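You operate a simulated robot arm through the tools that you are given. There is no shell and no other tool. Be economical: measure what you need, move in short steps, check, and stop when the job is done.

You run a simulated two-armed robot. Do the job below in one go: nothing can be reset, and whatever is moved stays where it is left.

## Task
Open the yellow locker door, take the grey pad from the top shelf of the yellow locker and leave it on top of the silver cover on the top of the steel bench and shut the door again. Then pull the pouch drawer open. Do these in the order given.

It is judged by the outcome, as a careful person would: the job done as asked, and still so three seconds after it is handed in. It fails if anything else is knocked over, pushed out of place, dropped, spilled or broken. A push-on lid holds only when it is set on centred and level and pressed home; a screw cap is set on level and turned clockwise until tight.

## Robot
Two 7-joint arms with two-finger parallel grippers on one trunk, on a base that drives. Base frame: it is fixed to the floor where the robot stands at the start and does not move with it; the origin is under the middle of the robot, x ahead of it, y to its left, z up. Readings come in mm, degrees, newtons and seconds.
The left shoulder is at the start at [70, 163, 1045], the right one opposite. With the tool pointing down near the work surface each hand reaches from about 380 to 880 mm from the robot's upright axis, wherever it stands, measured 20 degrees to its own side. Places, roughly: cover [500, -1750, 750]; grey pad (7x12x5 cm) [500, 100, 700]; pouch drawer [10300, 3300, 700]; yellow locker door [700, 200, 500]. Payload 3.43 kg a hand.
The tool frame of a hand sits at the grasp point between the pads (the TCP): z along the fingers, y along the line on which they close. The tips reach 34 mm beyond it. The gripper opens to 128 mm. The fingers are 24 mm wide and 12 mm thick; the gripper's body (48 by 130 mm) begins 96 mm behind the TCP.
Orientation is told as [roll, pitch, yaw] about the base's x, y, z axes, in that order, counted from this pose: with the fingers straight down and closing along the base's y, the tool's x points along the base's -x, its y along +y and its z along -z.

## Interface
- The arms move only by the tool play_rows. It takes "left_commands", "right_commands" or both (then of equal length, played together; a hand with none holds still); each is a list of rows, each a list of 7 numbers: the shift along the tool's x, y, z in mm, then the turn, a rotation vector about the tool's x, y, z in degrees, then the opening, from 0 (shut) to 1 (fully open). In form: [[tx, ty, tz, rx, ry, rz, fingers], ...]. A call has 1 to 10 rows; each row shifts and turns the commanded pose from where the row before left it, along the tool's axes as they then stand. A row lasts 0.2 s, in which the tool goes at most 50 mm and 8.6 degrees; a call with a longer step from one row to the next is refused whole, and so is a gripper value outside its range. A pose out of reach is approached as far as the arm can. The call stops where the force on the tool passes 40 N (or 10 N more than at its start, if that is more) or the arm is blocked; 0.2 s more then pass. Each finger travels about 153 mm/s and halts on what it meets, pressing with about 40 N; the grip force reading is that of the motor and also rises with nothing between the fingers. The clock runs only during rows and for 0.2 s after the last one: add rows that do not move to give the fingers time. It gives the time, the measured TCP pose, the force on the tool (base axes), the opening and the grip force at its end, in the units of the frame above (readings bear some noise), with the torque about the TCP (base axes, N m) and any sound that the robot's microphone picked up, and new pictures: "views" is both (left out), scene, wrist or none (wrist: the cameras of the hands that moved).
- Cameras (640 x 400 px; columns grow to the right, rows downward): "scene" is now at [137.8, 19.1, 1280.8]; the picture's right is [0.20, -0.98, 0.00], its down [-0.51, -0.10, -0.86] and it looks along [0.84, 0.17, -0.52] (base axes); focal length 283 px, centre (320, 200). "left" rides on the left gripper at [76, 11, -160] in its tool frame; the picture's right is [-0.15, 0.99, 0.00], its down [-0.88, -0.13, -0.46] and it looks along [-0.45, -0.07, 0.89] (tool axes); focal length 234 px, centre (320, 200). "right" rides on the right gripper at [76, -11, -160] in its tool frame; the picture's right is [0.15, 0.99, 0.00], its down [-0.88, 0.13, -0.46] and it looks along [-0.45, 0.07, 0.89] (tool axes); focal length 234 px, centre (320, 200). There is no depth. A picture from a camera that has moved, and an enlarged one, comes with that camera's place and axes in the base frame and with its lens.
- move_column(by): slides the trunk up (or, below 0, down) by that many mm; the arms and the scene camera ride with it, the base frame stays. It gives what a move gives, with no picture.
- drive_base(legs): drives the robot by 1 to 6 legs, each [ahead, left, turn to the left] in mm, mm and degrees, along the robot's own axes; the way and the turn of a leg run together, so that a leg with both is an arc; at most 1500 mm and 180 degrees a leg. The arms and the cameras ride along, it lands a little off, and it stops where it bumps. It gives what a move gives, and a new picture of the scene camera.
- head_to(pan, tilt): turns the head with the scene camera to pan (to the left, within 86 degrees either way) and tilt (down, from -29 to 69), counted from straight ahead of the robot. It gives what a move gives, and a new picture of the scene camera.
- enlarge(camera, box): a new picture of the part [left, top, right, bottom] of that camera's present view, enlarged. No time passes.
- hand_in(): hands the job in; it is judged then, once.

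Go step by step. Nothing tells you exact positions but the pictures and the camera data: compare them with the known pose of the tool, close in by small moves and look again before you grip or let go. The budget is 165 turns and 260 pictures, counting those below and the enlarged ones. Unless the task says otherwise, let go and move clear before handing in, and close with one line.

The tools are called after "Emit:" as name(argument=value, ...) on one line, values as JSON. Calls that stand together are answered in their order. play_rows: Moves the arms, as the interface text tells. Its arguments: {"type":"object","properties":{"left_commands":{"type":"array","items":{"type":"array","items":{"type":"number"}}},"right_commands":{"type":"array","items":{"type":"array","items":{"type":"number"}}},"views":{"type":"string","enum":["both","scene","wrist","none"]}},"required":[]} The other tools are called the same way: move_column (by) slides the trunk up or down; drive_base (legs) drives the base; head_to (pan, tilt) turns the head that bears the scene camera; enlarge (camera, box) takes an enlarged picture of a part of a camera's view; hand_in () hands the job in.

At the start:

```text
t: 0.0
left_tcp_pos: [478.1, 319.3, 1116.3]
left_tool_rot: [0.0, 0.0, 0.0]
left_contact_force: [0.6, -0.1, 0.6]
left_ft_torque: [0.03, 0.01, 0.0]
left_finger_gap: 127.6
left_gripper_force: 0.2
right_tcp_pos: [710.7, -126.6, 1015.4]
right_tool_rot: [0.0, 0.0, 0.0]
right_contact_force: [-0.7, -0.5, 0.7]
right_ft_torque: [-0.01, 0.0, -0.01]
right_finger_gap: 128.0
right_gripper_force: 0.0
trunk travel left (down, up): [-525.0, 415.0]
robot x, y, heading: [-1.1, -2.4, -0.0]
head pan, tilt: [11.5, 31.1]
```

scene: 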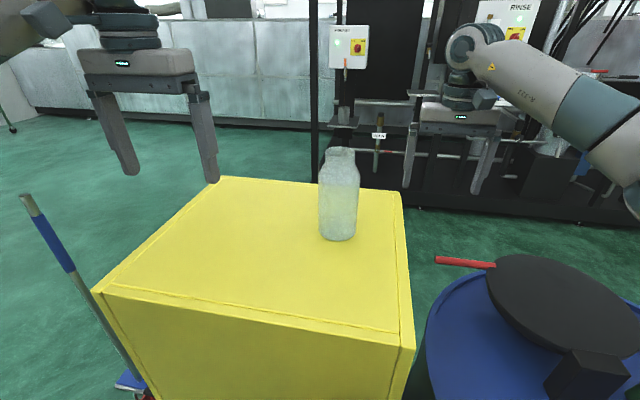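
right: 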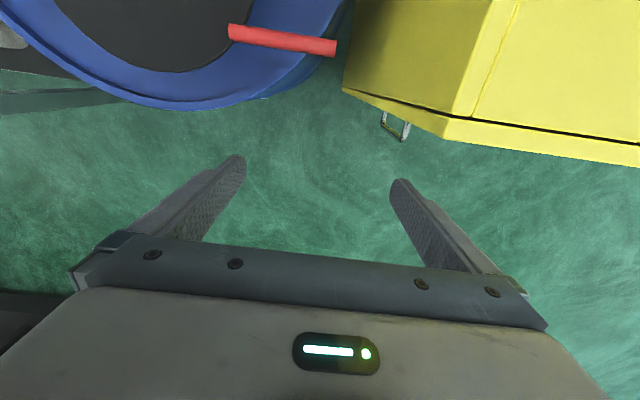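
left: 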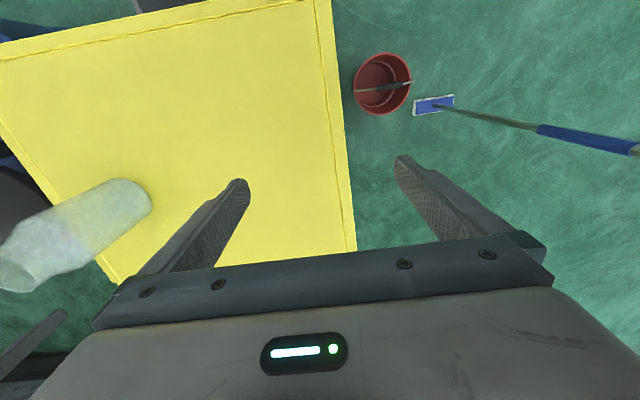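

The locker stands in front of me with its door on the far (+x) face, and a bottle is standing on top of it. I'll look around before driving.

Emit:
head_to(pan=70, tilt=30)

Emit:
head_to(pan=-70, tilt=30)

Emit:
head_to(pan=-20, tilt=20)

Emit:
head_to(pan=20, tilt=20)

```text
t: 1.3
left_tcp_pos: [477.8, 320.8, 1114.2]
left_tool_rot: [0.0, 0.0, 0.0]
left_contact_force: [-0.2, -0.9, -0.3]
left_ft_torque: [0.01, -0.03, -0.02]
left_finger_gap: 128.3
left_gripper_force: 0.1
right_tcp_pos: [710.5, -125.6, 1016.4]
right_tool_rot: [0.1, -0.1, 0.1]
right_contact_force: [0.8, 0.6, -0.1]
right_ft_torque: [0.01, 0.03, -0.03]
right_finger_gap: 128.1
right_gripper_force: 0.1
trunk travel left (down, up): [-525.0, 415.0]
robot x, y, heading: [0.8, -2.1, 0.1]
head pan, tilt: [70.0, 30.0]
camera scene: at [80.7, 86.0, 1282.6], right [0.94, -0.34, 0.0], down [-0.17, -0.47, -0.87], along [0.3, 0.81, -0.5], focal length 283 px, centre (320, 200)
```

scene: 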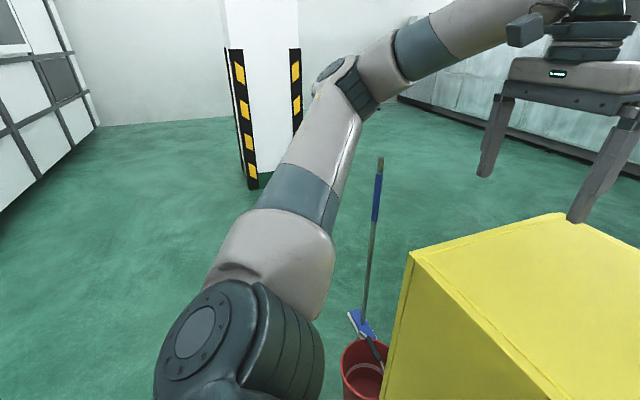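

```text
t: 3.5
left_tcp_pos: [477.6, 319.9, 1114.5]
left_tool_rot: [0.0, 0.0, 0.0]
left_contact_force: [-0.4, -0.8, 0.5]
left_ft_torque: [0.0, 0.0, -0.01]
left_finger_gap: 127.8
left_gripper_force: 0.0
right_tcp_pos: [711.1, -125.6, 1016.6]
right_tool_rot: [0.0, 0.0, 0.0]
right_contact_force: [0.6, 0.3, -0.7]
right_ft_torque: [0.03, 0.0, -0.01]
right_finger_gap: 128.0
right_gripper_force: 0.1
trunk travel left (down, up): [-525.0, 415.0]
robot x, y, heading: [1.9, -2.0, -0.1]
head pan, tilt: [-70.0, 30.0]
camera scene: at [80.6, -83.9, 1282.6], right [-0.94, -0.34, 0.0], down [-0.17, 0.47, -0.87], along [0.3, -0.81, -0.5], focal length 283 px, centre (320, 200)
```

scene: 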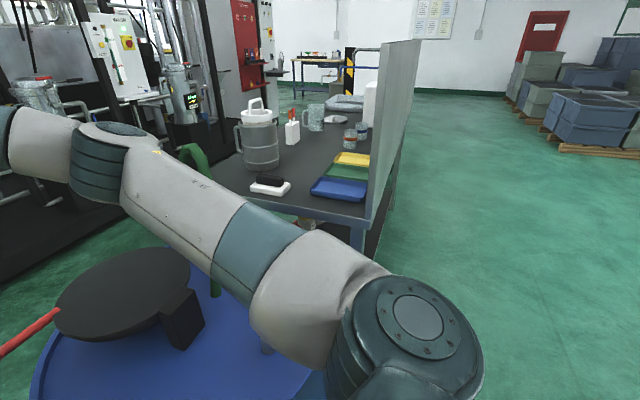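

```text
t: 4.7
left_tcp_pos: [477.1, 319.8, 1114.5]
left_tool_rot: [0.1, 0.0, -0.1]
left_contact_force: [-0.2, -0.5, 1.3]
left_ft_torque: [-0.01, 0.0, 0.03]
left_finger_gap: 128.0
left_gripper_force: 0.1
right_tcp_pos: [710.0, -124.5, 1015.4]
right_tool_rot: [0.1, 0.0, 0.0]
right_contact_force: [0.7, 0.1, -0.7]
right_ft_torque: [0.0, -0.02, 0.01]
right_finger_gap: 128.2
right_gripper_force: 0.1
trunk travel left (down, up): [-525.0, 415.0]
robot x, y, heading: [-3.6, -2.3, 0.1]
head pan, tilt: [-20.0, 20.0]
camera scene: at [137.1, -30.9, 1298.6], right [-0.34, -0.94, 0.0], down [-0.32, 0.12, -0.94], along [0.88, -0.32, -0.34], focal length 283 px, centre (320, 200)
```

scene: 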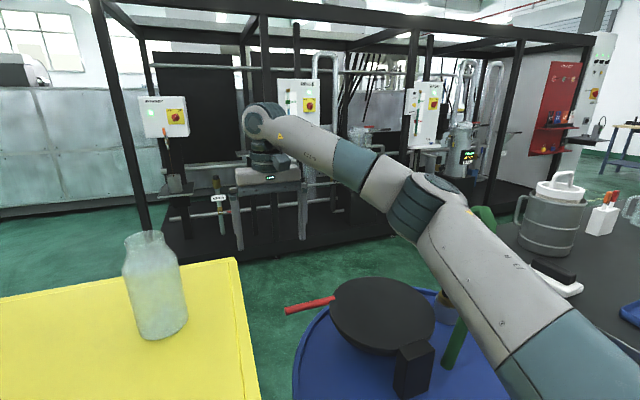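

```text
t: 5.8
left_tcp_pos: [476.9, 319.4, 1114.6]
left_tool_rot: [0.0, 0.1, 0.0]
left_contact_force: [0.6, 0.3, -0.1]
left_ft_torque: [-0.03, 0.01, 0.04]
left_finger_gap: 128.2
left_gripper_force: 0.0
right_tcp_pos: [709.6, -126.4, 1015.5]
right_tool_rot: [-0.1, 0.0, 0.0]
right_contact_force: [-1.0, 0.7, -1.2]
right_ft_torque: [0.04, -0.01, 0.0]
right_finger_gap: 128.0
right_gripper_force: 0.2
trunk travel left (down, up): [-525.0, 415.0]
robot x, y, heading: [-2.7, 0.4, -0.2]
head pan, tilt: [20.0, 20.0]
camera scene: at [137.2, 32.8, 1298.6], right [0.34, -0.94, 0.0], down [-0.32, -0.12, -0.94], along [0.88, 0.32, -0.34], focal length 283 px, centre (320, 200)
```

scene: 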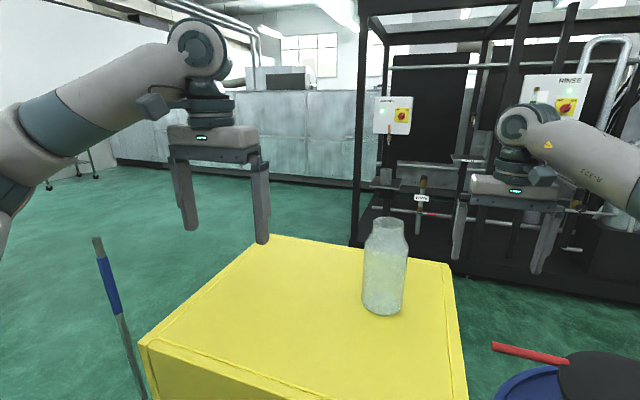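

Rack platform is about 1.5 m beyond the locker, so I can get to its front around the left side. First I raise the trunk so the arms clear the bottle, then turn.

Emit:
move_column(by=320)

Emit:
drive_base(legs=[[0, 0, 90]])

Emit:
head_to(pan=-60, tilt=45)

```text
t: 8.9
left_tcp_pos: [477.5, 320.2, 1435.4]
left_tool_rot: [0.0, 0.0, -0.1]
left_contact_force: [-0.3, -0.1, -0.8]
left_ft_torque: [0.01, 0.01, 0.03]
left_finger_gap: 127.8
left_gripper_force: 0.1
right_tcp_pos: [709.6, -126.9, 1335.1]
right_tool_rot: [0.1, 0.1, 0.0]
right_contact_force: [0.2, 0.3, 0.4]
right_ft_torque: [0.02, 0.01, 0.01]
right_finger_gap: 128.1
right_gripper_force: 0.1
trunk travel left (down, up): [-845.0, 95.0]
robot x, y, heading: [-0.1, -0.3, -0.0]
head pan, tilt: [20.0, 20.0]
```

```text
t: 13.2
left_tcp_pos: [-324.7, 473.3, 1434.9]
left_tool_rot: [0.0, 0.0, 90.7]
left_contact_force: [-0.4, 0.7, 0.4]
left_ft_torque: [-0.02, 0.01, 0.02]
left_finger_gap: 128.2
left_gripper_force: 0.1
right_tcp_pos: [118.2, 712.1, 1336.0]
right_tool_rot: [0.0, 0.1, 90.7]
right_contact_force: [0.1, -0.5, 0.7]
right_ft_torque: [0.02, 0.01, -0.01]
right_finger_gap: 128.1
right_gripper_force: 0.0
trunk travel left (down, up): [-845.0, 95.0]
robot x, y, heading: [-0.1, -1.2, 90.8]
head pan, tilt: [20.0, 20.0]
camera scene: at [-33.9, 138.7, 1618.6], right [0.94, 0.35, 0.0], down [0.12, -0.32, -0.94], along [-0.33, 0.88, -0.34], focal length 283 px, centre (320, 200)
```

scene: 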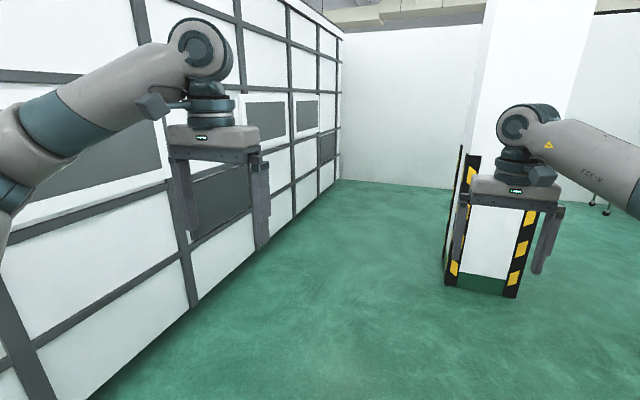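

```text
t: 14.7
left_tcp_pos: [-325.8, 474.3, 1434.5]
left_tool_rot: [0.0, 0.0, 90.7]
left_contact_force: [-1.4, 0.0, -0.8]
left_ft_torque: [0.0, 0.0, 0.0]
left_finger_gap: 128.1
left_gripper_force: 0.0
right_tcp_pos: [117.7, 711.6, 1335.4]
right_tool_rot: [0.0, -0.1, 90.7]
right_contact_force: [-0.4, -0.6, -0.1]
right_ft_torque: [-0.04, -0.02, 0.01]
right_finger_gap: 127.7
right_gripper_force: 0.1
trunk travel left (down, up): [-845.0, 95.0]
robot x, y, heading: [-1.3, -0.0, 90.7]
head pan, tilt: [-60.0, 45.0]
camera scene: at [68.5, 93.0, 1580.0], right [0.51, -0.86, 0.0], down [-0.61, -0.36, -0.71], along [0.61, 0.36, -0.71], focal length 283 px, centre (320, 200)
```

scene: 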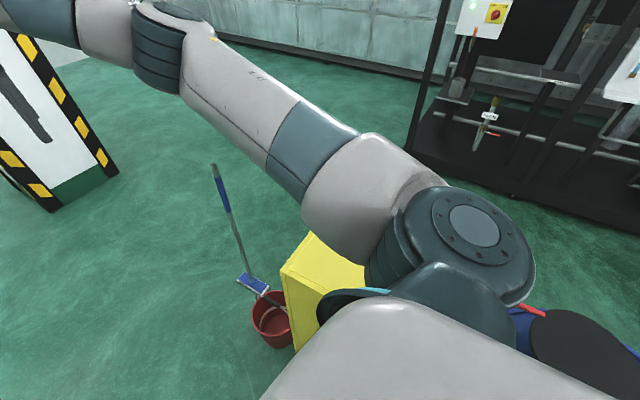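

Mop and bucket sit near (550, 800) and the yellow pillar begins near y = 2500, so I pass between them at about y = 1600.

Emit:
drive_base(legs=[[900, 0, 0], [0, 0, -90.7], [0, 700, 0], [1450, 0, 0]])

Emit:
head_to(pan=-80, tilt=35)

```text
t: 33.6
left_tcp_pos: [1937.2, 1868.3, 1435.9]
left_tool_rot: [0.0, -0.1, -2.2]
left_contact_force: [0.6, -0.2, 0.2]
left_ft_torque: [0.0, -0.01, -0.01]
left_finger_gap: 127.9
left_gripper_force: 0.0
right_tcp_pos: [2151.6, 1412.3, 1336.3]
right_tool_rot: [0.0, 0.0, -2.2]
right_contact_force: [0.4, -0.2, 0.5]
right_ft_torque: [-0.03, -0.01, -0.03]
right_finger_gap: 128.2
right_gripper_force: 0.1
trunk travel left (down, up): [-845.0, 95.0]
robot x, y, heading: [1447.5, 1568.9, -1.8]
head pan, tilt: [-60.0, 45.0]
camera scene: at [1534.4, 1494.2, 1580.0], right [-0.88, -0.47, 0.0], down [-0.33, 0.63, -0.71], along [0.33, -0.63, -0.71], focal length 283 px, centre (320, 200)
```

scene: 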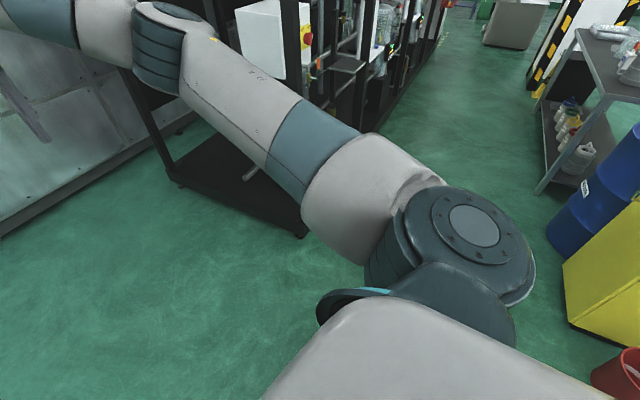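

```text
t: 34.5
left_tcp_pos: [1936.3, 1867.7, 1434.0]
left_tool_rot: [0.0, 0.1, -2.2]
left_contact_force: [-0.6, -0.1, 0.3]
left_ft_torque: [-0.06, -0.01, -0.01]
left_finger_gap: 128.2
left_gripper_force: 0.1
right_tcp_pos: [2153.5, 1414.4, 1334.7]
right_tool_rot: [-0.1, 0.1, -2.2]
right_contact_force: [-0.9, -0.4, 0.1]
right_ft_torque: [-0.01, 0.01, -0.01]
right_finger_gap: 127.9
right_gripper_force: 0.0
trunk travel left (down, up): [-845.0, 95.0]
robot x, y, heading: [1449.6, 1566.4, -2.1]
head pan, tilt: [-80.0, 35.0]
camera scene: at [1509.4, 1478.9, 1594.7], right [-0.99, -0.14, 0.0], down [-0.08, 0.57, -0.82], along [0.11, -0.81, -0.57], focal length 283 px, centre (320, 200)
```

scene: 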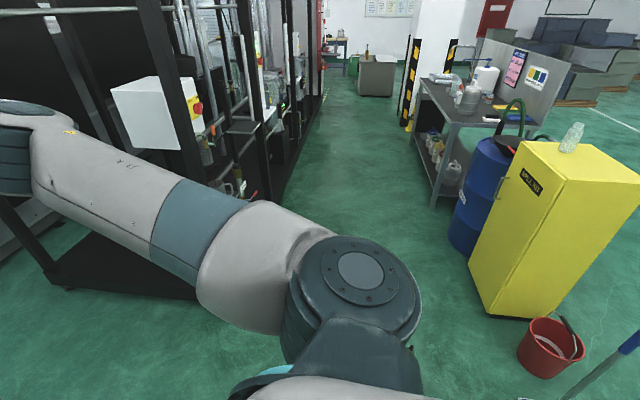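

The locker front is clear: its handle is at the left edge seen from the front. I turn to -y, drive down the corridor and face the locker.

Emit:
drive_base(legs=[[0, 0, -88], [1500, 0, 0], [100, 0, -90]])

Emit:
head_to(pan=0, tilt=40)

```text
t: 49.4
left_tcp_pos: [912.0, -318.0, 1435.3]
left_tool_rot: [0.0, 0.0, -179.1]
left_contact_force: [-0.7, -0.3, -0.3]
left_ft_torque: [-0.01, 0.02, -0.03]
left_finger_gap: 128.0
left_gripper_force: 0.0
right_tcp_pos: [673.7, 124.3, 1334.8]
right_tool_rot: [0.0, 0.0, -179.1]
right_contact_force: [-0.1, -0.1, 0.1]
right_ft_torque: [0.01, 0.01, 0.03]
right_finger_gap: 128.2
right_gripper_force: 0.0
trunk travel left (down, up): [-845.0, 95.0]
robot x, y, heading: [1382.9, 13.7, -179.0]
head pan, tilt: [-80.0, 35.0]
camera scene: at [1316.9, 97.2, 1594.8], right [0.98, 0.19, 0.0], down [0.11, -0.56, -0.82], along [-0.16, 0.8, -0.57], focal length 283 px, centre (320, 200)
```

scene: 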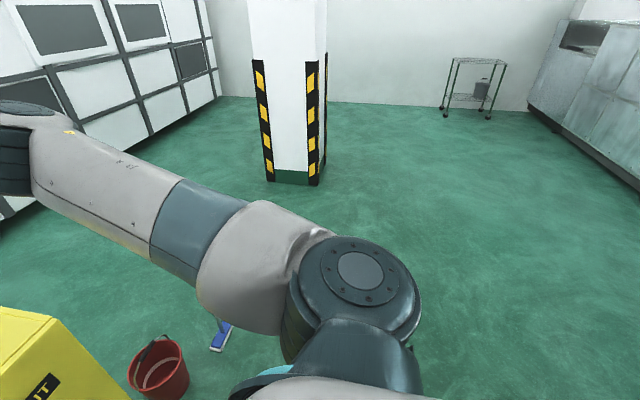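

```text
t: 51.0
left_tcp_pos: [912.3, -317.2, 1434.6]
left_tool_rot: [0.1, 0.0, -179.1]
left_contact_force: [0.3, -0.5, -0.5]
left_ft_torque: [-0.03, -0.02, -0.02]
left_finger_gap: 127.8
left_gripper_force: 0.1
right_tcp_pos: [673.0, 125.6, 1335.0]
right_tool_rot: [0.1, 0.0, -179.1]
right_contact_force: [0.3, 0.0, 0.7]
right_ft_torque: [-0.03, 0.01, -0.02]
right_finger_gap: 127.7
right_gripper_force: 0.1
trunk travel left (down, up): [-845.0, 95.0]
robot x, y, heading: [1384.2, 11.0, -179.2]
head pan, tilt: [0.0, 40.0]
camera scene: at [1248.4, 9.8, 1587.2], right [-0.02, 1.0, 0.0], down [0.64, 0.01, -0.77], along [-0.77, -0.01, -0.64], focal length 283 px, centre (320, 200)
```

scene: 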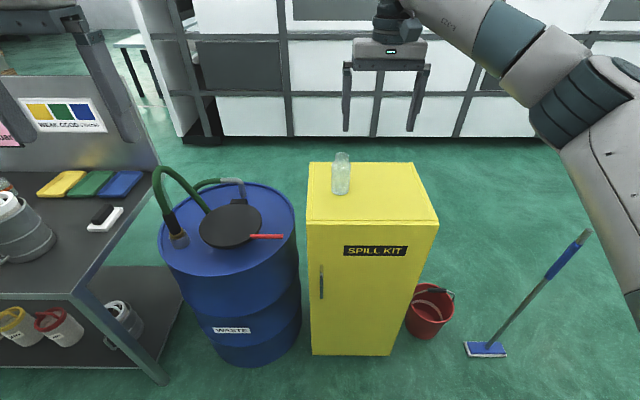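

The robot now faces the locker. The vertical handle is at about (690, 6), z 670–840, with the hinge on the right. I'll move the right hand aside and point the left hand forward.

Emit:
play_rows(left_commands=[[0, 0, 0, 0, -8.5, 0, 1], [0, 0, 0, 0, -8.5, 0, 1], [0, 0, 0, 0, -8.5, 0, 1], [0, 0, 0, 0, -8.5, 0, 1], [0, 0, 0, 0, -8.5, 0, 1], [0, 0, 0, 0, -8.5, 0, 1], [0, 0, 0, 0, -8.5, 0, 1], [0, 0, 0, 0, -8.5, 0, 1], [0, 0, 0, 0, -8.5, 0, 1], [0, 0, 0, 0, -8.5, 0, 1]], right_commands=[[33, -24, -17, 0, 0, 0, 1], [33, -24, -17, 0, 0, 0, 1], [33, -24, -17, 0, 0, 0, 1], [33, -24, -17, 0, 0, 0, 1], [33, -24, -17, 0, 0, 0, 1], [33, -24, -17, 0, 0, 0, 1], [33, -24, -17, 0, 0, 0, 1], [33, -24, -17, 0, 0, 0, 1], [33, -24, -17, 0, 0, 0, 1], [0, 0, 0, 0, 0, 0, 1]], views="scene")

Emit:
enlarge(camera="scene", box=[290, 140, 450, 240])

Emit:
enlarge(camera="scene", box=[290, 230, 450, 370])

```text
t: 53.1
left_tcp_pos: [835.3, -352.1, 1495.4]
left_tool_rot: [-0.3, -85.0, -178.9]
left_contact_force: [0.2, 0.1, 0.5]
left_ft_torque: [0.01, -0.01, -0.02]
left_finger_gap: 127.9
left_gripper_force: 0.1
left hand out of reach, approached as far as the arm can: row 7, 8, 9, 10
right_tcp_pos: [964.6, 347.4, 1487.0]
right_tool_rot: [0.0, 0.1, -179.1]
right_contact_force: [-0.2, 0.5, -0.2]
right_ft_torque: [0.05, -0.04, 0.01]
right_finger_gap: 128.0
right_gripper_force: 0.0
trunk travel left (down, up): [-845.0, 95.0]
robot x, y, heading: [1390.4, 14.0, -178.9]
head pan, tilt: [0.0, 40.0]
camera scene: at [1247.3, 8.5, 1587.1], right [-0.02, 1.0, 0.0], down [0.64, 0.01, -0.77], along [-0.77, -0.01, -0.64], focal length 283 px, centre (320, 200)
```

scene: 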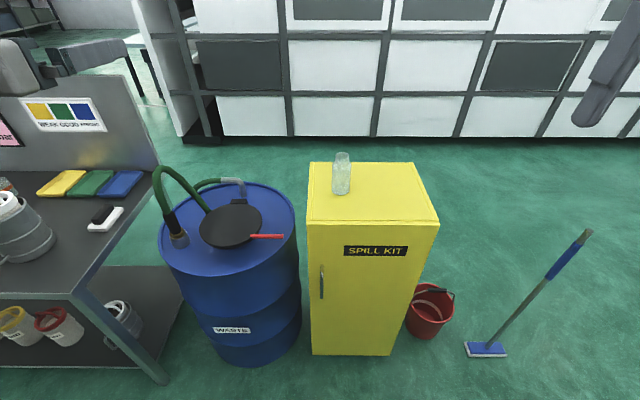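

```text
4.00 times, centred on (370, 190) of scene
camera zoom: at [1247.3, 8.5, 1587.1], right [-0.02, 1.0, 0.0], down [0.64, 0.01, -0.77], along [-0.77, -0.01, -0.64], focal length 1131 px, centre (120, 240)
```

zoom: 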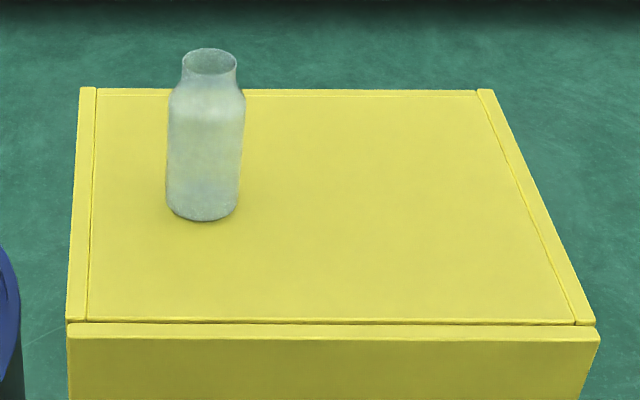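

```text
2.86 times, centred on (370, 300) of scene
camera zoom: at [1247.3, 8.5, 1587.1], right [-0.02, 1.0, 0.0], down [0.64, 0.01, -0.77], along [-0.77, -0.01, -0.64], focal length 808 px, centre (177, -86)
```

zoom: 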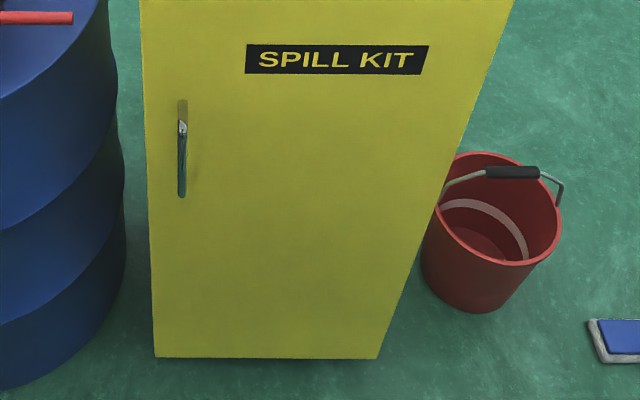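

Now lower the trunk to working height and bring the left hand in front of the handle.

Emit:
move_column(by=-400)

Emit:
play_rows(left_commands=[[0, 0, 0, 0, -5, 0, 1], [45, 0, 0, 0, 0, 0, 1], [45, -15, 0, 0, 0, 0, 1], [45, -20, 0, 0, 0, 0, 1], [30, -40, 0, 0, 0, 0, 1], [15, -45, 0, 0, 0, 0, 1]], views="both")

```text
t: 57.0
left_tcp_pos: [836.7, -350.7, 1096.5]
left_tool_rot: [-0.1, -84.9, -178.9]
left_contact_force: [-0.7, 0.9, -0.5]
left_ft_torque: [0.0, 0.02, 0.02]
left_finger_gap: 128.0
left_gripper_force: 0.1
right_tcp_pos: [963.4, 348.5, 1086.7]
right_tool_rot: [-0.1, 0.0, -179.1]
right_contact_force: [0.0, -0.6, -0.6]
right_ft_torque: [-0.02, 0.03, 0.03]
right_finger_gap: 128.2
right_gripper_force: 0.2
trunk travel left (down, up): [-445.0, 495.0]
robot x, y, heading: [1385.4, 11.4, -179.1]
head pan, tilt: [0.0, 40.0]
```

```text
t: 58.4
left_tcp_pos: [772.6, -247.8, 929.9]
left_tool_rot: [12.0, -89.9, 169.0]
left_contact_force: [0.7, -0.3, 0.2]
left_ft_torque: [-0.01, 0.02, 0.03]
left_finger_gap: 128.4
left_gripper_force: 0.0
left hand out of reach, approached as far as the arm can: row 1, 2, 3, 4, 5, 6
right_tcp_pos: [963.6, 349.2, 1085.9]
right_tool_rot: [0.1, 0.1, -179.0]
right_contact_force: [-1.2, 0.7, 0.2]
right_ft_torque: [0.0, -0.01, -0.03]
right_finger_gap: 128.0
right_gripper_force: 0.0
trunk travel left (down, up): [-445.0, 495.0]
robot x, y, heading: [1382.6, 9.4, -178.8]
head pan, tilt: [0.0, 40.0]
camera scene: at [1247.9, 10.6, 1187.2], right [-0.02, 1.0, 0.0], down [0.64, 0.01, -0.77], along [-0.77, -0.01, -0.64], focal length 283 px, centre (320, 200)
camera left: at [932.0, -257.3, 854.1], right [0.02, -0.99, 0.15], down [0.45, 0.14, 0.88], along [-0.89, 0.05, 0.45], focal length 234 px, centre (320, 200)
```

scene: 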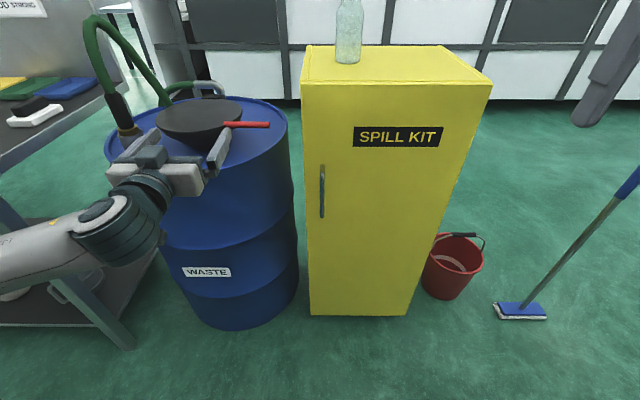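
left: 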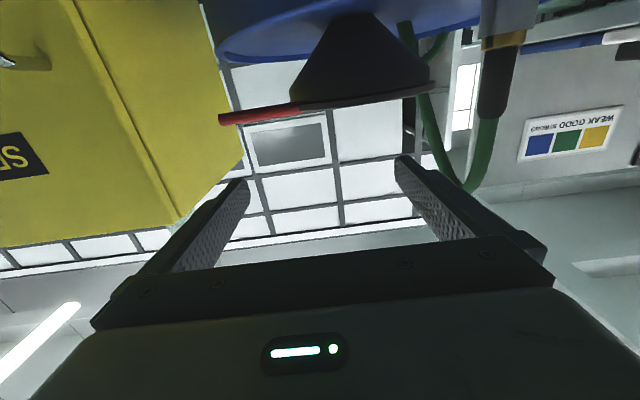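

The hand is near its minimum reach here, so I back the base up 150 mm, then line up with the handle.

Emit:
drive_base(legs=[[-150, 0, 0]])

Emit:
play_rows(left_commands=[[40, -20, 0, 0, 0, 0, 1], [40, -20, 0, 0, 0, 0, 1], [40, -30, 0, 0, 0, 0, 1], [40, -30, 0, 0, 0, 0, 1], [10, -40, 0, 0, 0, 0, 1], [0, -45, 0, 0, 0, 0, 1]], views="both")

```text
t: 59.8
left_tcp_pos: [924.4, -244.9, 930.3]
left_tool_rot: [-46.6, -90.0, -132.5]
left_contact_force: [0.6, -0.4, 0.1]
left_ft_torque: [-0.02, -0.01, 0.03]
left_finger_gap: 128.0
left_gripper_force: 0.1
right_tcp_pos: [1115.9, 350.6, 1087.1]
right_tool_rot: [0.0, 0.0, -179.1]
right_contact_force: [1.2, -0.9, -0.2]
right_ft_torque: [-0.01, 0.03, -0.05]
right_finger_gap: 127.9
right_gripper_force: 0.1
trunk travel left (down, up): [-445.0, 495.0]
robot x, y, heading: [1531.6, 12.6, -179.1]
head pan, tilt: [0.0, 40.0]
camera scene: at [1400.3, 12.3, 1187.4], right [-0.01, 1.0, 0.0], down [0.64, 0.01, -0.77], along [-0.77, -0.01, -0.64], focal length 283 px, centre (320, 200)
```

scene: 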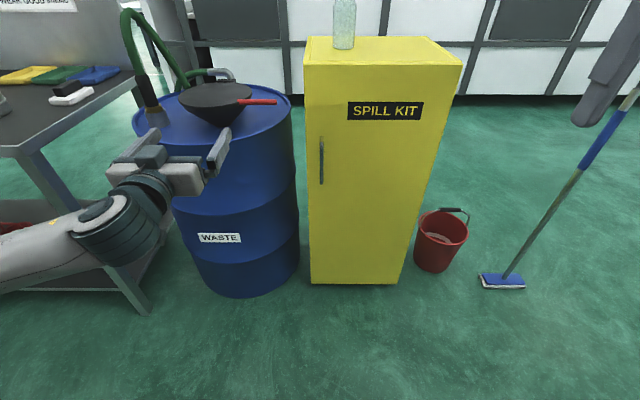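

```text
t: 61.2
left_tcp_pos: [919.6, -62.2, 759.5]
left_tool_rot: [68.1, -89.9, 112.9]
left_contact_force: [-0.4, 0.1, -0.2]
left_ft_torque: [0.03, 0.02, 0.03]
left_finger_gap: 128.0
left_gripper_force: 0.0
right_tcp_pos: [1115.7, 352.8, 1087.5]
right_tool_rot: [0.1, 0.0, -179.2]
right_contact_force: [-0.5, 0.6, 0.8]
right_ft_torque: [-0.07, -0.01, 0.01]
right_finger_gap: 128.0
right_gripper_force: 0.1
trunk travel left (down, up): [-445.0, 495.0]
robot x, y, heading: [1537.7, 15.2, -179.2]
head pan, tilt: [0.0, 40.0]
camera scene: at [1399.3, 13.3, 1187.3], right [-0.01, 1.0, 0.0], down [0.64, 0.01, -0.77], along [-0.77, -0.01, -0.64], focal length 283 px, centre (320, 200)
camera left: at [1079.9, -71.2, 683.0], right [0.02, -0.99, 0.15], down [0.45, 0.14, 0.88], along [-0.89, 0.05, 0.45], focal length 234 px, centre (320, 200)
```

scene: 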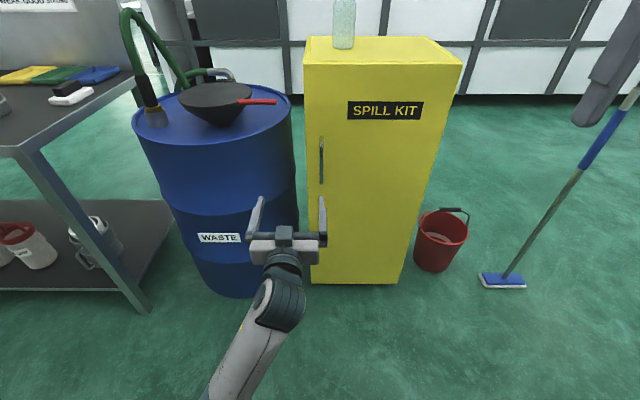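
left: 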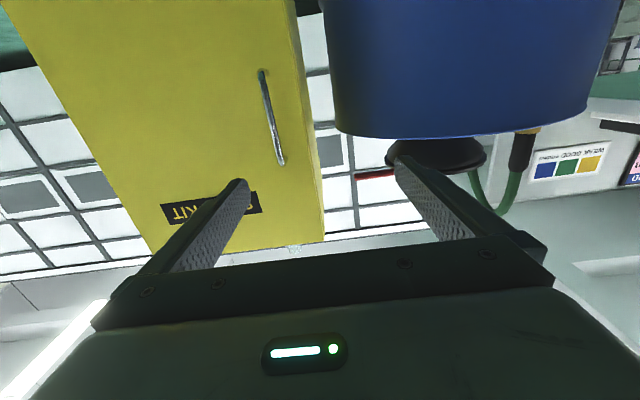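

Handle measured at about (680, 7), z 660–810. I align the left hand and move in.

Emit:
play_rows(left_commands=[[10, -35, 10, 0, 0, 0, 1], [10, -34, 20, 0, 0, 0, 1], [0, 0, 45, 0, 0, 0, 1], [0, 0, 45, 0, 0, 0, 1]], views="both")

```text
t: 62.1
left_tcp_pos: [812.3, -57.5, 692.2]
left_tool_rot: [83.1, -80.6, 99.7]
left_contact_force: [0.4, 0.6, 0.2]
left_ft_torque: [-0.02, 0.0, -0.03]
left_finger_gap: 127.8
left_gripper_force: 0.1
right_tcp_pos: [1114.7, 350.7, 1088.2]
right_tool_rot: [0.0, 0.0, -179.3]
right_contact_force: [0.7, 0.0, 0.4]
right_ft_torque: [0.02, 0.03, -0.02]
right_finger_gap: 128.3
right_gripper_force: 0.0
trunk travel left (down, up): [-445.0, 495.0]
robot x, y, heading: [1533.2, 12.3, -179.4]
head pan, tilt: [0.0, 40.0]
stopped in row 4 (left hand): the arm was blocked; the commanded pose is now the measured one
camera scene: at [1398.9, 12.1, 1187.2], right [-0.02, 1.0, 0.0], down [0.64, 0.01, -0.77], along [-0.77, -0.01, -0.64], focal length 283 px, centre (320, 200)
camera left: at [974.6, -73.3, 622.5], right [0.04, -0.95, 0.3], down [0.42, 0.29, 0.86], along [-0.9, 0.09, 0.42], focal length 234 px, centre (320, 200)
```

scene: 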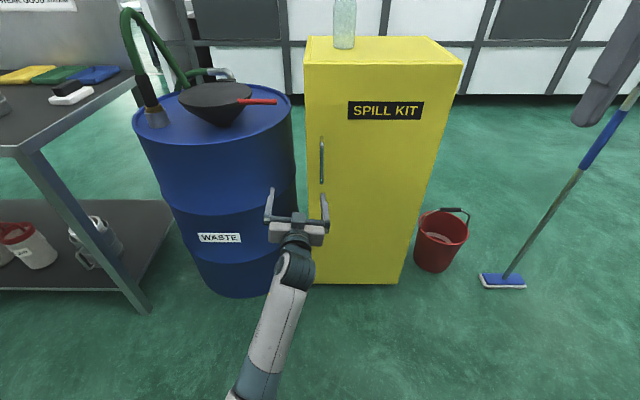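
left: 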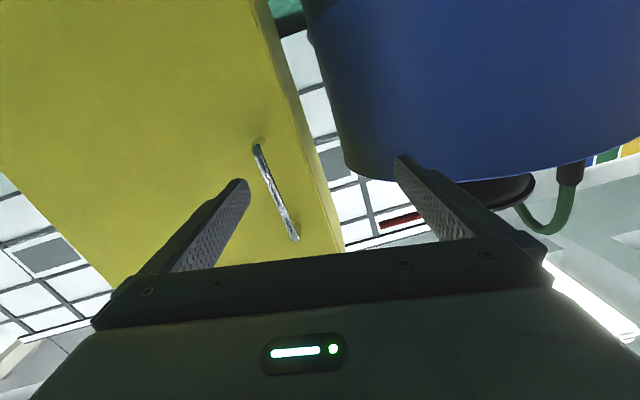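

The arm hit a joint limit with the hand level. I'll back off and use a hand pitched about 45° down, which still straddles the vertical bar.

Emit:
play_rows(left_commands=[[0, 0, -45, 0, 0, 0, 1], [0, 0, -30, 0, 0, -8, 1], [0, 0, 0, 0, 8, 0, 1], [0, 0, 0, 0, 8, 0, 1], [0, 0, 0, 0, 8, 0, 1], [0, 0, 0, 0, 8, 0, 1], [0, 0, 0, 0, 8, 0, 1], [0, 0, 0, 0, 5, 0, 1]], views="scene")

```text
t: 63.2
left_tcp_pos: [892.5, -106.3, 658.2]
left_tool_rot: [33.7, -70.7, 151.3]
left_contact_force: [0.1, -0.4, -0.2]
left_ft_torque: [0.0, 0.01, 0.0]
left_finger_gap: 127.9
left_gripper_force: 0.0
right_tcp_pos: [1115.1, 349.7, 1086.8]
right_tool_rot: [0.0, 0.0, -179.2]
right_contact_force: [0.8, -0.1, 0.1]
right_ft_torque: [-0.01, 0.01, 0.0]
right_finger_gap: 128.0
right_gripper_force: 0.1
trunk travel left (down, up): [-445.0, 495.0]
robot x, y, heading: [1534.1, 11.3, -179.2]
head pan, tilt: [0.0, 40.0]
stopped in row 5 (left hand): the arm was blocked; the commanded pose is now the measured one
camera scene: at [1398.8, 12.0, 1187.2], right [-0.02, 1.0, 0.0], down [0.64, 0.01, -0.77], along [-0.77, -0.01, -0.64], focal length 283 px, centre (320, 200)
```

scene: 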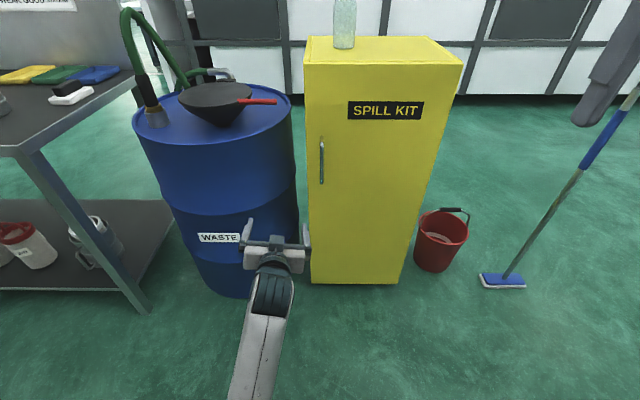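

The arm is still limited in this posture; let me see its elbow.

Emit:
head_to(pan=20, tilt=66)

```text
t: 64.1
left_tcp_pos: [892.3, -106.4, 658.6]
left_tool_rot: [33.8, -70.7, 151.2]
left_contact_force: [0.5, 0.2, 0.4]
left_ft_torque: [0.01, -0.01, 0.02]
left_finger_gap: 128.2
left_gripper_force: 0.1
right_tcp_pos: [1114.2, 351.7, 1087.4]
right_tool_rot: [0.0, 0.1, -179.1]
right_contact_force: [-0.8, 0.3, 0.6]
right_ft_torque: [0.0, -0.03, 0.0]
right_finger_gap: 128.0
right_gripper_force: 0.0
trunk travel left (down, up): [-445.0, 495.0]
robot x, y, heading: [1535.3, 13.1, -179.0]
head pan, tilt: [20.0, 66.0]
camera scene: at [1428.5, -7.7, 1153.9], right [-0.36, 0.93, 0.0], down [0.85, 0.32, -0.41], along [-0.38, -0.14, -0.91], focal length 283 px, centre (320, 200)
```

scene: 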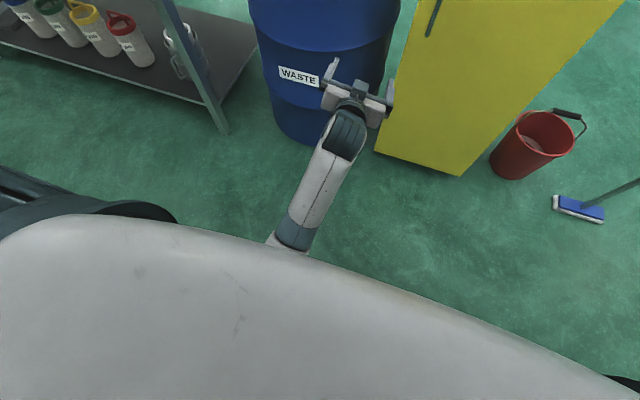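

Emit:
play_rows(left_commands=[[-45, 0, 0, 0, 0, 0, 1], [-45, 0, 0, 0, 0, 0, 1], [-45, 0, 0, 0, 0, 0, 1], [-45, 0, 0, 0, 0, 0, 1], [-45, 0, 0, 0, 0, 0, 1], [-45, 0, 0, 0, 0, 0, 1], [0, 0, 0, 0, 8, 0, 1], [0, 0, 0, 0, 8, 0, 1], [0, 0, 0, 0, 8, 0, 1]], views="both")

```text
t: 64.8
left_tcp_pos: [857.3, -153.3, 741.2]
left_tool_rot: [51.4, -64.0, 137.9]
left_contact_force: [0.1, 0.1, -0.8]
left_ft_torque: [0.02, 0.01, -0.01]
left_finger_gap: 128.0
left_gripper_force: 0.0
right_tcp_pos: [1114.2, 351.3, 1086.5]
right_tool_rot: [0.0, 0.0, -179.3]
right_contact_force: [-0.5, 0.1, 0.8]
right_ft_torque: [-0.01, 0.0, -0.01]
right_finger_gap: 128.2
right_gripper_force: 0.1
trunk travel left (down, up): [-445.0, 495.0]
robot x, y, heading: [1536.0, 10.9, -179.0]
head pan, tilt: [20.0, 66.0]
stopped in row 3 (left hand): the arm was blocked; the commanded pose is now the measured one
camera scene: at [1428.3, -7.8, 1153.8], right [-0.36, 0.93, 0.0], down [0.85, 0.33, -0.41], along [-0.38, -0.15, -0.91], focal length 283 px, centre (320, 200)
camera left: at [1033.5, -154.0, 720.3], right [0.05, -0.88, 0.47], down [0.13, 0.47, 0.87], along [-0.99, 0.01, 0.14], focal length 234 px, centre (320, 200)
```

scene: 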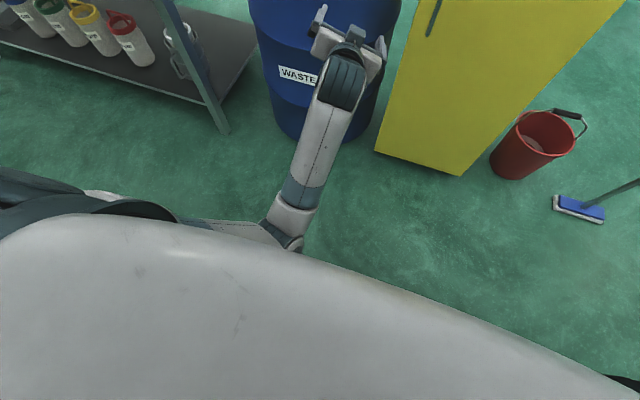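
left: 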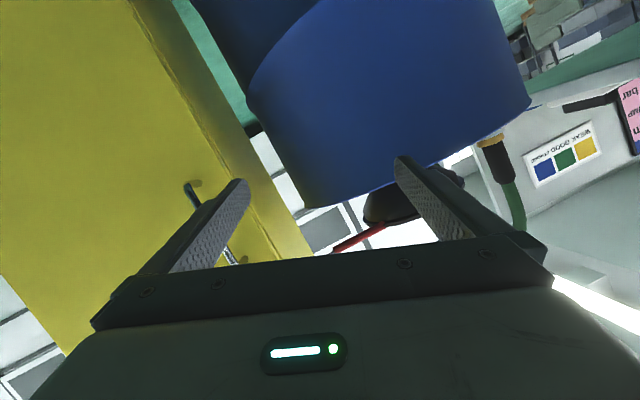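

I'll back off for room, lower the trunk so the handle is at shoulder height, and unfold the arm.

Emit:
drive_base(legs=[[-250, 0, 0]])

Emit:
play_rows(left_commands=[[0, 0, 40, 0, 0, 0, 1], [-20, 10, 40, 0, 0, -4, 1], [-30, 10, 35, 0, 0, -4, 1], [-40, 15, 20, 0, 0, -4, 1], [-40, 15, 10, 0, 0, -4, 1], [-40, 15, 0, 0, 0, -4, 1]], views="scene")

```text
t: 66.7
left_tcp_pos: [1110.9, -148.9, 742.9]
left_tool_rot: [51.5, -64.2, 137.8]
left_contact_force: [0.8, -0.4, 0.7]
left_ft_torque: [-0.01, 0.01, -0.01]
left_finger_gap: 127.7
left_gripper_force: 0.1
right_tcp_pos: [1368.3, 355.5, 1088.1]
right_tool_rot: [0.1, 0.0, -179.3]
right_contact_force: [0.3, 0.7, 0.2]
right_ft_torque: [0.01, 0.02, 0.02]
right_finger_gap: 128.1
right_gripper_force: 0.0
trunk travel left (down, up): [-445.0, 495.0]
robot x, y, heading: [1787.0, 17.4, -179.3]
head pan, tilt: [20.0, 66.0]
camera scene: at [1682.2, -3.9, 1154.0], right [-0.36, 0.93, 0.0], down [0.85, 0.32, -0.41], along [-0.38, -0.14, -0.91], focal length 283 px, centre (320, 200)
```

scene: 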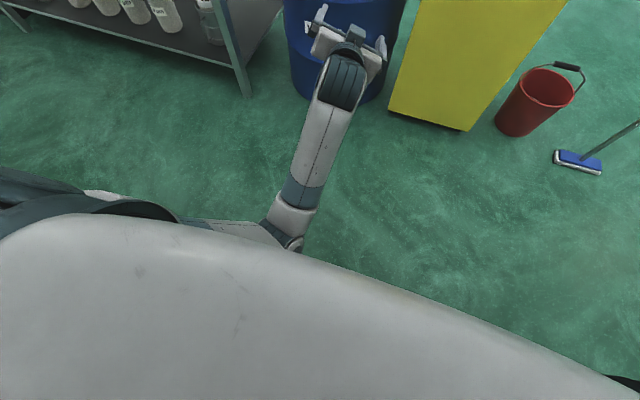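

```text
t: 68.1
left_tcp_pos: [931.6, -216.9, 874.3]
left_tool_rot: [2.3, -74.1, -170.4]
left_contact_force: [-0.5, -0.2, -0.1]
left_ft_torque: [-0.01, 0.0, 0.01]
left_finger_gap: 128.0
left_gripper_force: 0.1
right_tcp_pos: [1369.5, 355.9, 1087.0]
right_tool_rot: [0.0, 0.0, -179.2]
right_contact_force: [-0.3, 0.5, -0.1]
right_ft_torque: [0.01, -0.02, 0.0]
right_finger_gap: 127.9
right_gripper_force: 0.2
trunk travel left (down, up): [-445.0, 495.0]
robot x, y, heading: [1788.1, 18.4, -179.2]
head pan, tilt: [20.0, 66.0]
camera scene: at [1681.6, -3.8, 1153.9], right [-0.36, 0.93, 0.0], down [0.85, 0.32, -0.41], along [-0.38, -0.14, -0.91], focal length 283 px, centre (320, 200)
```

scene: 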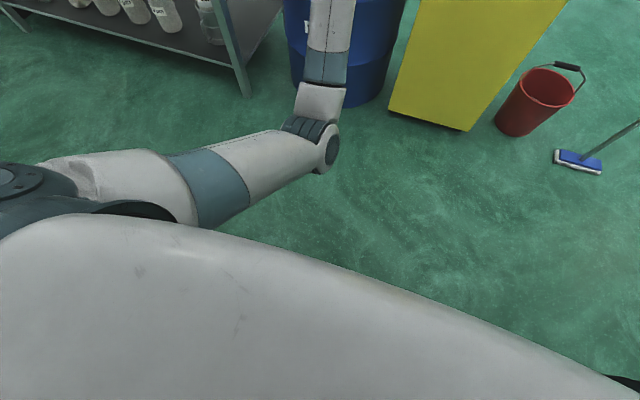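

The arm is unfolded with the hand nearly level. I lower the trunk 145 mm, and use the base to put the hand in front of the handle.

Emit:
move_column(by=-145)

Emit:
drive_base(legs=[[100, -224, 0]])

Emit:
play_rows(left_commands=[[0, 0, 0, 4.8, 0, 1.4, 1], [0, 0, 0, 4.8, 0, 1.4, 1]], views="wrist")

Emit:
head_to(pan=10, tilt=35)

```text
t: 69.8
left_tcp_pos: [931.2, -216.5, 728.3]
left_tool_rot: [2.5, -74.2, -170.7]
left_contact_force: [-0.9, 0.7, 0.2]
left_ft_torque: [-0.02, -0.01, 0.0]
left_finger_gap: 127.9
left_gripper_force: 0.0
right_tcp_pos: [1368.0, 355.9, 942.0]
right_tool_rot: [-0.1, 0.0, -179.3]
right_contact_force: [0.5, 1.1, -0.4]
right_ft_torque: [0.02, -0.01, 0.02]
right_finger_gap: 128.1
right_gripper_force: 0.1
trunk travel left (down, up): [-300.0, 640.0]
robot x, y, heading: [1790.9, 15.3, -179.1]
head pan, tilt: [20.0, 66.0]
```

```text
t: 71.6
left_tcp_pos: [825.1, 12.6, 728.3]
left_tool_rot: [2.6, -74.2, -171.1]
left_contact_force: [0.1, 0.1, -0.8]
left_ft_torque: [-0.01, 0.02, 0.06]
left_finger_gap: 128.2
left_gripper_force: 0.0
right_tcp_pos: [1264.1, 581.6, 942.3]
right_tool_rot: [0.0, 0.0, -179.5]
right_contact_force: [-0.4, 0.5, 0.2]
right_ft_torque: [-0.02, -0.02, 0.02]
right_finger_gap: 128.1
right_gripper_force: 0.1
trunk travel left (down, up): [-300.0, 640.0]
robot x, y, heading: [1684.8, 242.2, -179.3]
head pan, tilt: [20.0, 66.0]
camera scene: at [1576.1, 221.9, 1008.8], right [-0.35, 0.94, 0.0], down [0.86, 0.32, -0.41], along [-0.38, -0.14, -0.91], focal length 283 px, centre (320, 200)
```

scene: 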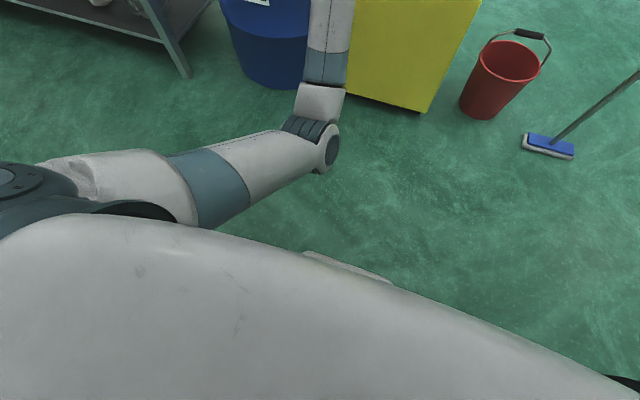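

```text
t: 72.2
left_tcp_pos: [825.2, 13.1, 728.7]
left_tool_rot: [2.7, -74.0, 178.9]
left_contact_force: [-1.3, 0.0, 0.3]
left_ft_torque: [-0.01, 0.0, -0.01]
left_finger_gap: 127.8
left_gripper_force: 0.0
right_tcp_pos: [1264.8, 582.6, 943.6]
right_tool_rot: [0.0, -0.1, -179.5]
right_contact_force: [-0.3, 0.0, -0.3]
right_ft_torque: [0.01, 0.01, -0.02]
right_finger_gap: 128.4
right_gripper_force: 0.0
trunk travel left (down, up): [-300.0, 640.0]
robot x, y, heading: [1681.4, 245.1, -179.4]
head pan, tilt: [20.0, 66.0]
camera left: at [999.6, 5.2, 700.0], right [-0.01, -0.99, 0.15], down [0.19, 0.15, 0.97], along [-0.98, 0.04, 0.19], focal length 234 px, centre (320, 200)
```

left: 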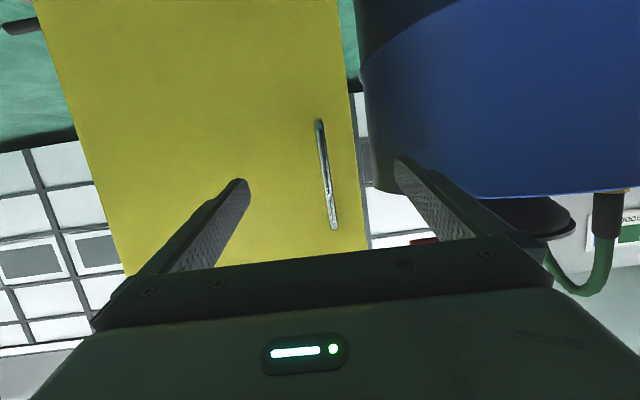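

```text
t: 73.2
left_tcp_pos: [824.0, 11.2, 727.5]
left_tool_rot: [2.8, -74.1, 179.0]
left_contact_force: [0.6, 0.2, -0.3]
left_ft_torque: [-0.03, 0.0, 0.02]
left_finger_gap: 127.9
left_gripper_force: 0.1
right_tcp_pos: [1265.8, 582.8, 942.6]
right_tool_rot: [0.0, 0.0, -179.6]
right_contact_force: [-0.3, -0.8, -0.5]
right_ft_torque: [0.01, -0.02, 0.02]
right_finger_gap: 127.7
right_gripper_force: 0.0
trunk travel left (down, up): [-300.0, 640.0]
robot x, y, heading: [1683.1, 240.2, -179.3]
head pan, tilt: [10.0, 35.0]
camera scene: at [1545.5, 226.0, 1049.7], right [-0.18, 0.98, 0.0], down [0.56, 0.11, -0.82], along [-0.8, -0.15, -0.57], focal length 283 px, centre (320, 200)
```

scene: 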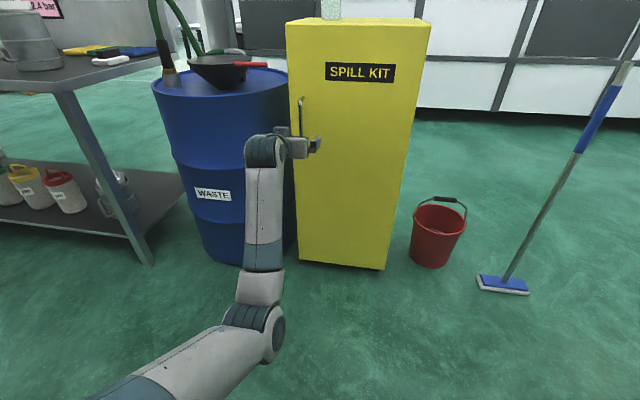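

Handle confirmed at y ≈ 4; hand is centred within a few mm. I drive 90 mm closer, then finish with the arm.

Emit:
drive_base(legs=[[85, 0, 0]])

Emit:
play_rows(left_commands=[[-5, 8, 20, 0, 0, 0, 1], [0, 0, 0, 0, 0, 0, 1]], views="both")

```text
t: 74.2
left_tcp_pos: [738.5, 10.7, 726.5]
left_tool_rot: [2.8, -74.0, 179.0]
left_contact_force: [0.4, 0.0, 0.2]
left_ft_torque: [-0.01, 0.0, 0.0]
left_finger_gap: 127.7
left_gripper_force: 0.0
right_tcp_pos: [1177.9, 580.3, 941.6]
right_tool_rot: [0.0, 0.1, -179.4]
right_contact_force: [0.5, -0.2, 0.2]
right_ft_torque: [0.03, -0.03, -0.02]
right_finger_gap: 128.0
right_gripper_force: 0.0
trunk travel left (down, up): [-300.0, 640.0]
robot x, y, heading: [1600.1, 240.6, -179.2]
head pan, tilt: [10.0, 35.0]
camera scene: at [1458.2, 225.0, 1049.6], right [-0.18, 0.98, 0.0], down [0.56, 0.11, -0.82], along [-0.8, -0.15, -0.57], focal length 283 px, centre (320, 200)
```

scene: 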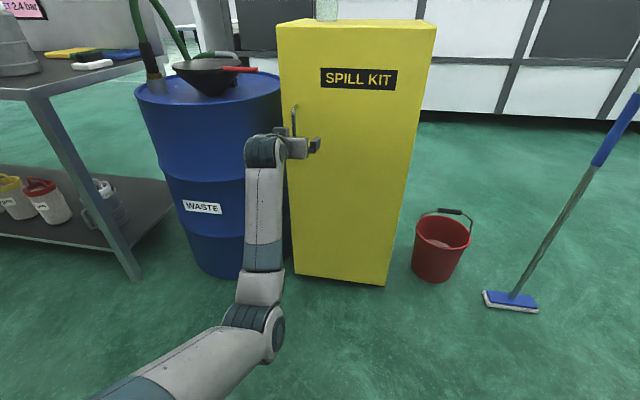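

```text
t: 74.8
left_tcp_pos: [718.2, 4.3, 727.9]
left_tool_rot: [2.8, -74.1, 179.0]
left_contact_force: [0.2, -0.2, -0.3]
left_ft_torque: [-0.01, -0.02, -0.01]
left_finger_gap: 128.0
left_gripper_force: 0.0
right_tcp_pos: [1179.8, 580.0, 943.4]
right_tool_rot: [0.0, 0.0, -179.3]
right_contact_force: [0.4, -0.3, -0.6]
right_ft_torque: [-0.03, -0.01, 0.02]
right_finger_gap: 127.9
right_gripper_force: 0.0
trunk travel left (down, up): [-300.0, 640.0]
robot x, y, heading: [1598.3, 238.9, -179.3]
head pan, tilt: [10.0, 35.0]
camera scene: at [1459.3, 225.0, 1049.8], right [-0.18, 0.98, 0.0], down [0.56, 0.11, -0.82], along [-0.81, -0.15, -0.57], focal length 283 px, centre (320, 200)
camera left: at [892.8, -3.0, 698.8], right [-0.01, -0.99, 0.15], down [0.19, 0.15, 0.97], along [-0.98, 0.04, 0.19], focal length 234 px, centre (320, 200)
```

scene: 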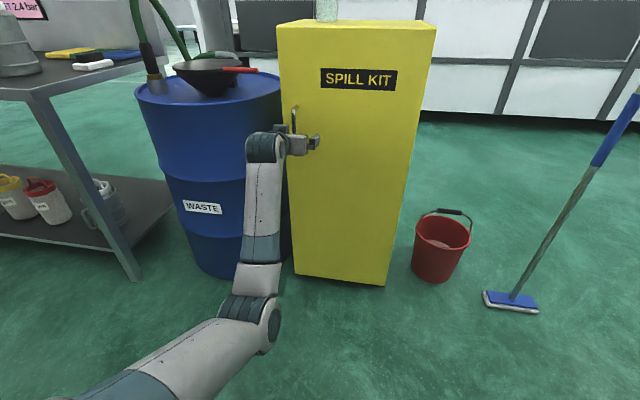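
left: 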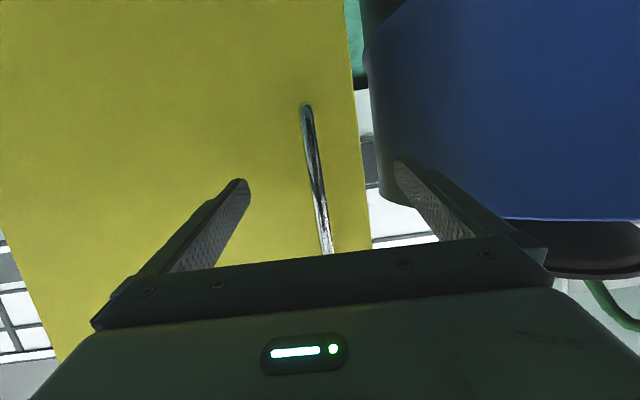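

Well centred. Advance about 22 mm and close on the bar.

Emit:
play_rows(left_commands=[[-6, 0, 22, 0, 0, 0, 1], [0, 0, 0, 0, 0, 0, 0], [0, 0, 0, 0, 0, 0, 0], [0, 0, 0, 0, 0, 0, 0]], views="wrist")

```text
t: 75.8
left_tcp_pos: [696.0, 5.4, 729.8]
left_tool_rot: [2.6, -74.2, 179.0]
left_contact_force: [6.5, 16.7, 0.8]
left_ft_torque: [1.13, 0.81, 0.09]
left_finger_gap: 11.8
left_gripper_force: 44.2
right_tcp_pos: [1178.5, 581.7, 942.8]
right_tool_rot: [0.0, 0.0, -179.4]
right_contact_force: [1.1, -1.2, -0.8]
right_ft_torque: [-0.01, 0.01, -0.02]
right_finger_gap: 128.0
right_gripper_force: 0.0
trunk travel left (down, up): [-300.0, 640.0]
robot x, y, heading: [1597.5, 237.2, -179.5]
head pan, tilt: [10.0, 35.0]
camera left: at [870.5, -1.6, 700.8], right [-0.01, -0.99, 0.15], down [0.2, 0.15, 0.97], along [-0.98, 0.04, 0.19], focal length 234 px, centre (320, 200)
```

left: 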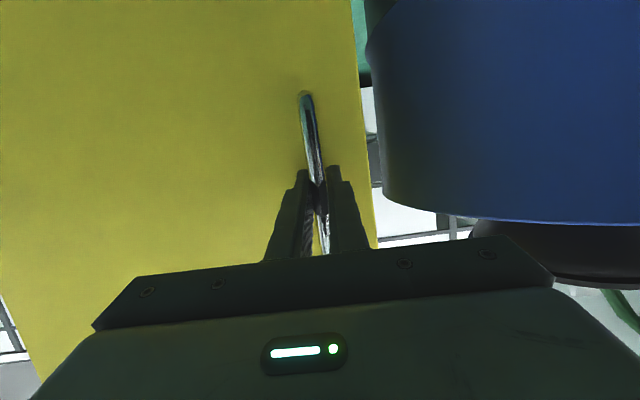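

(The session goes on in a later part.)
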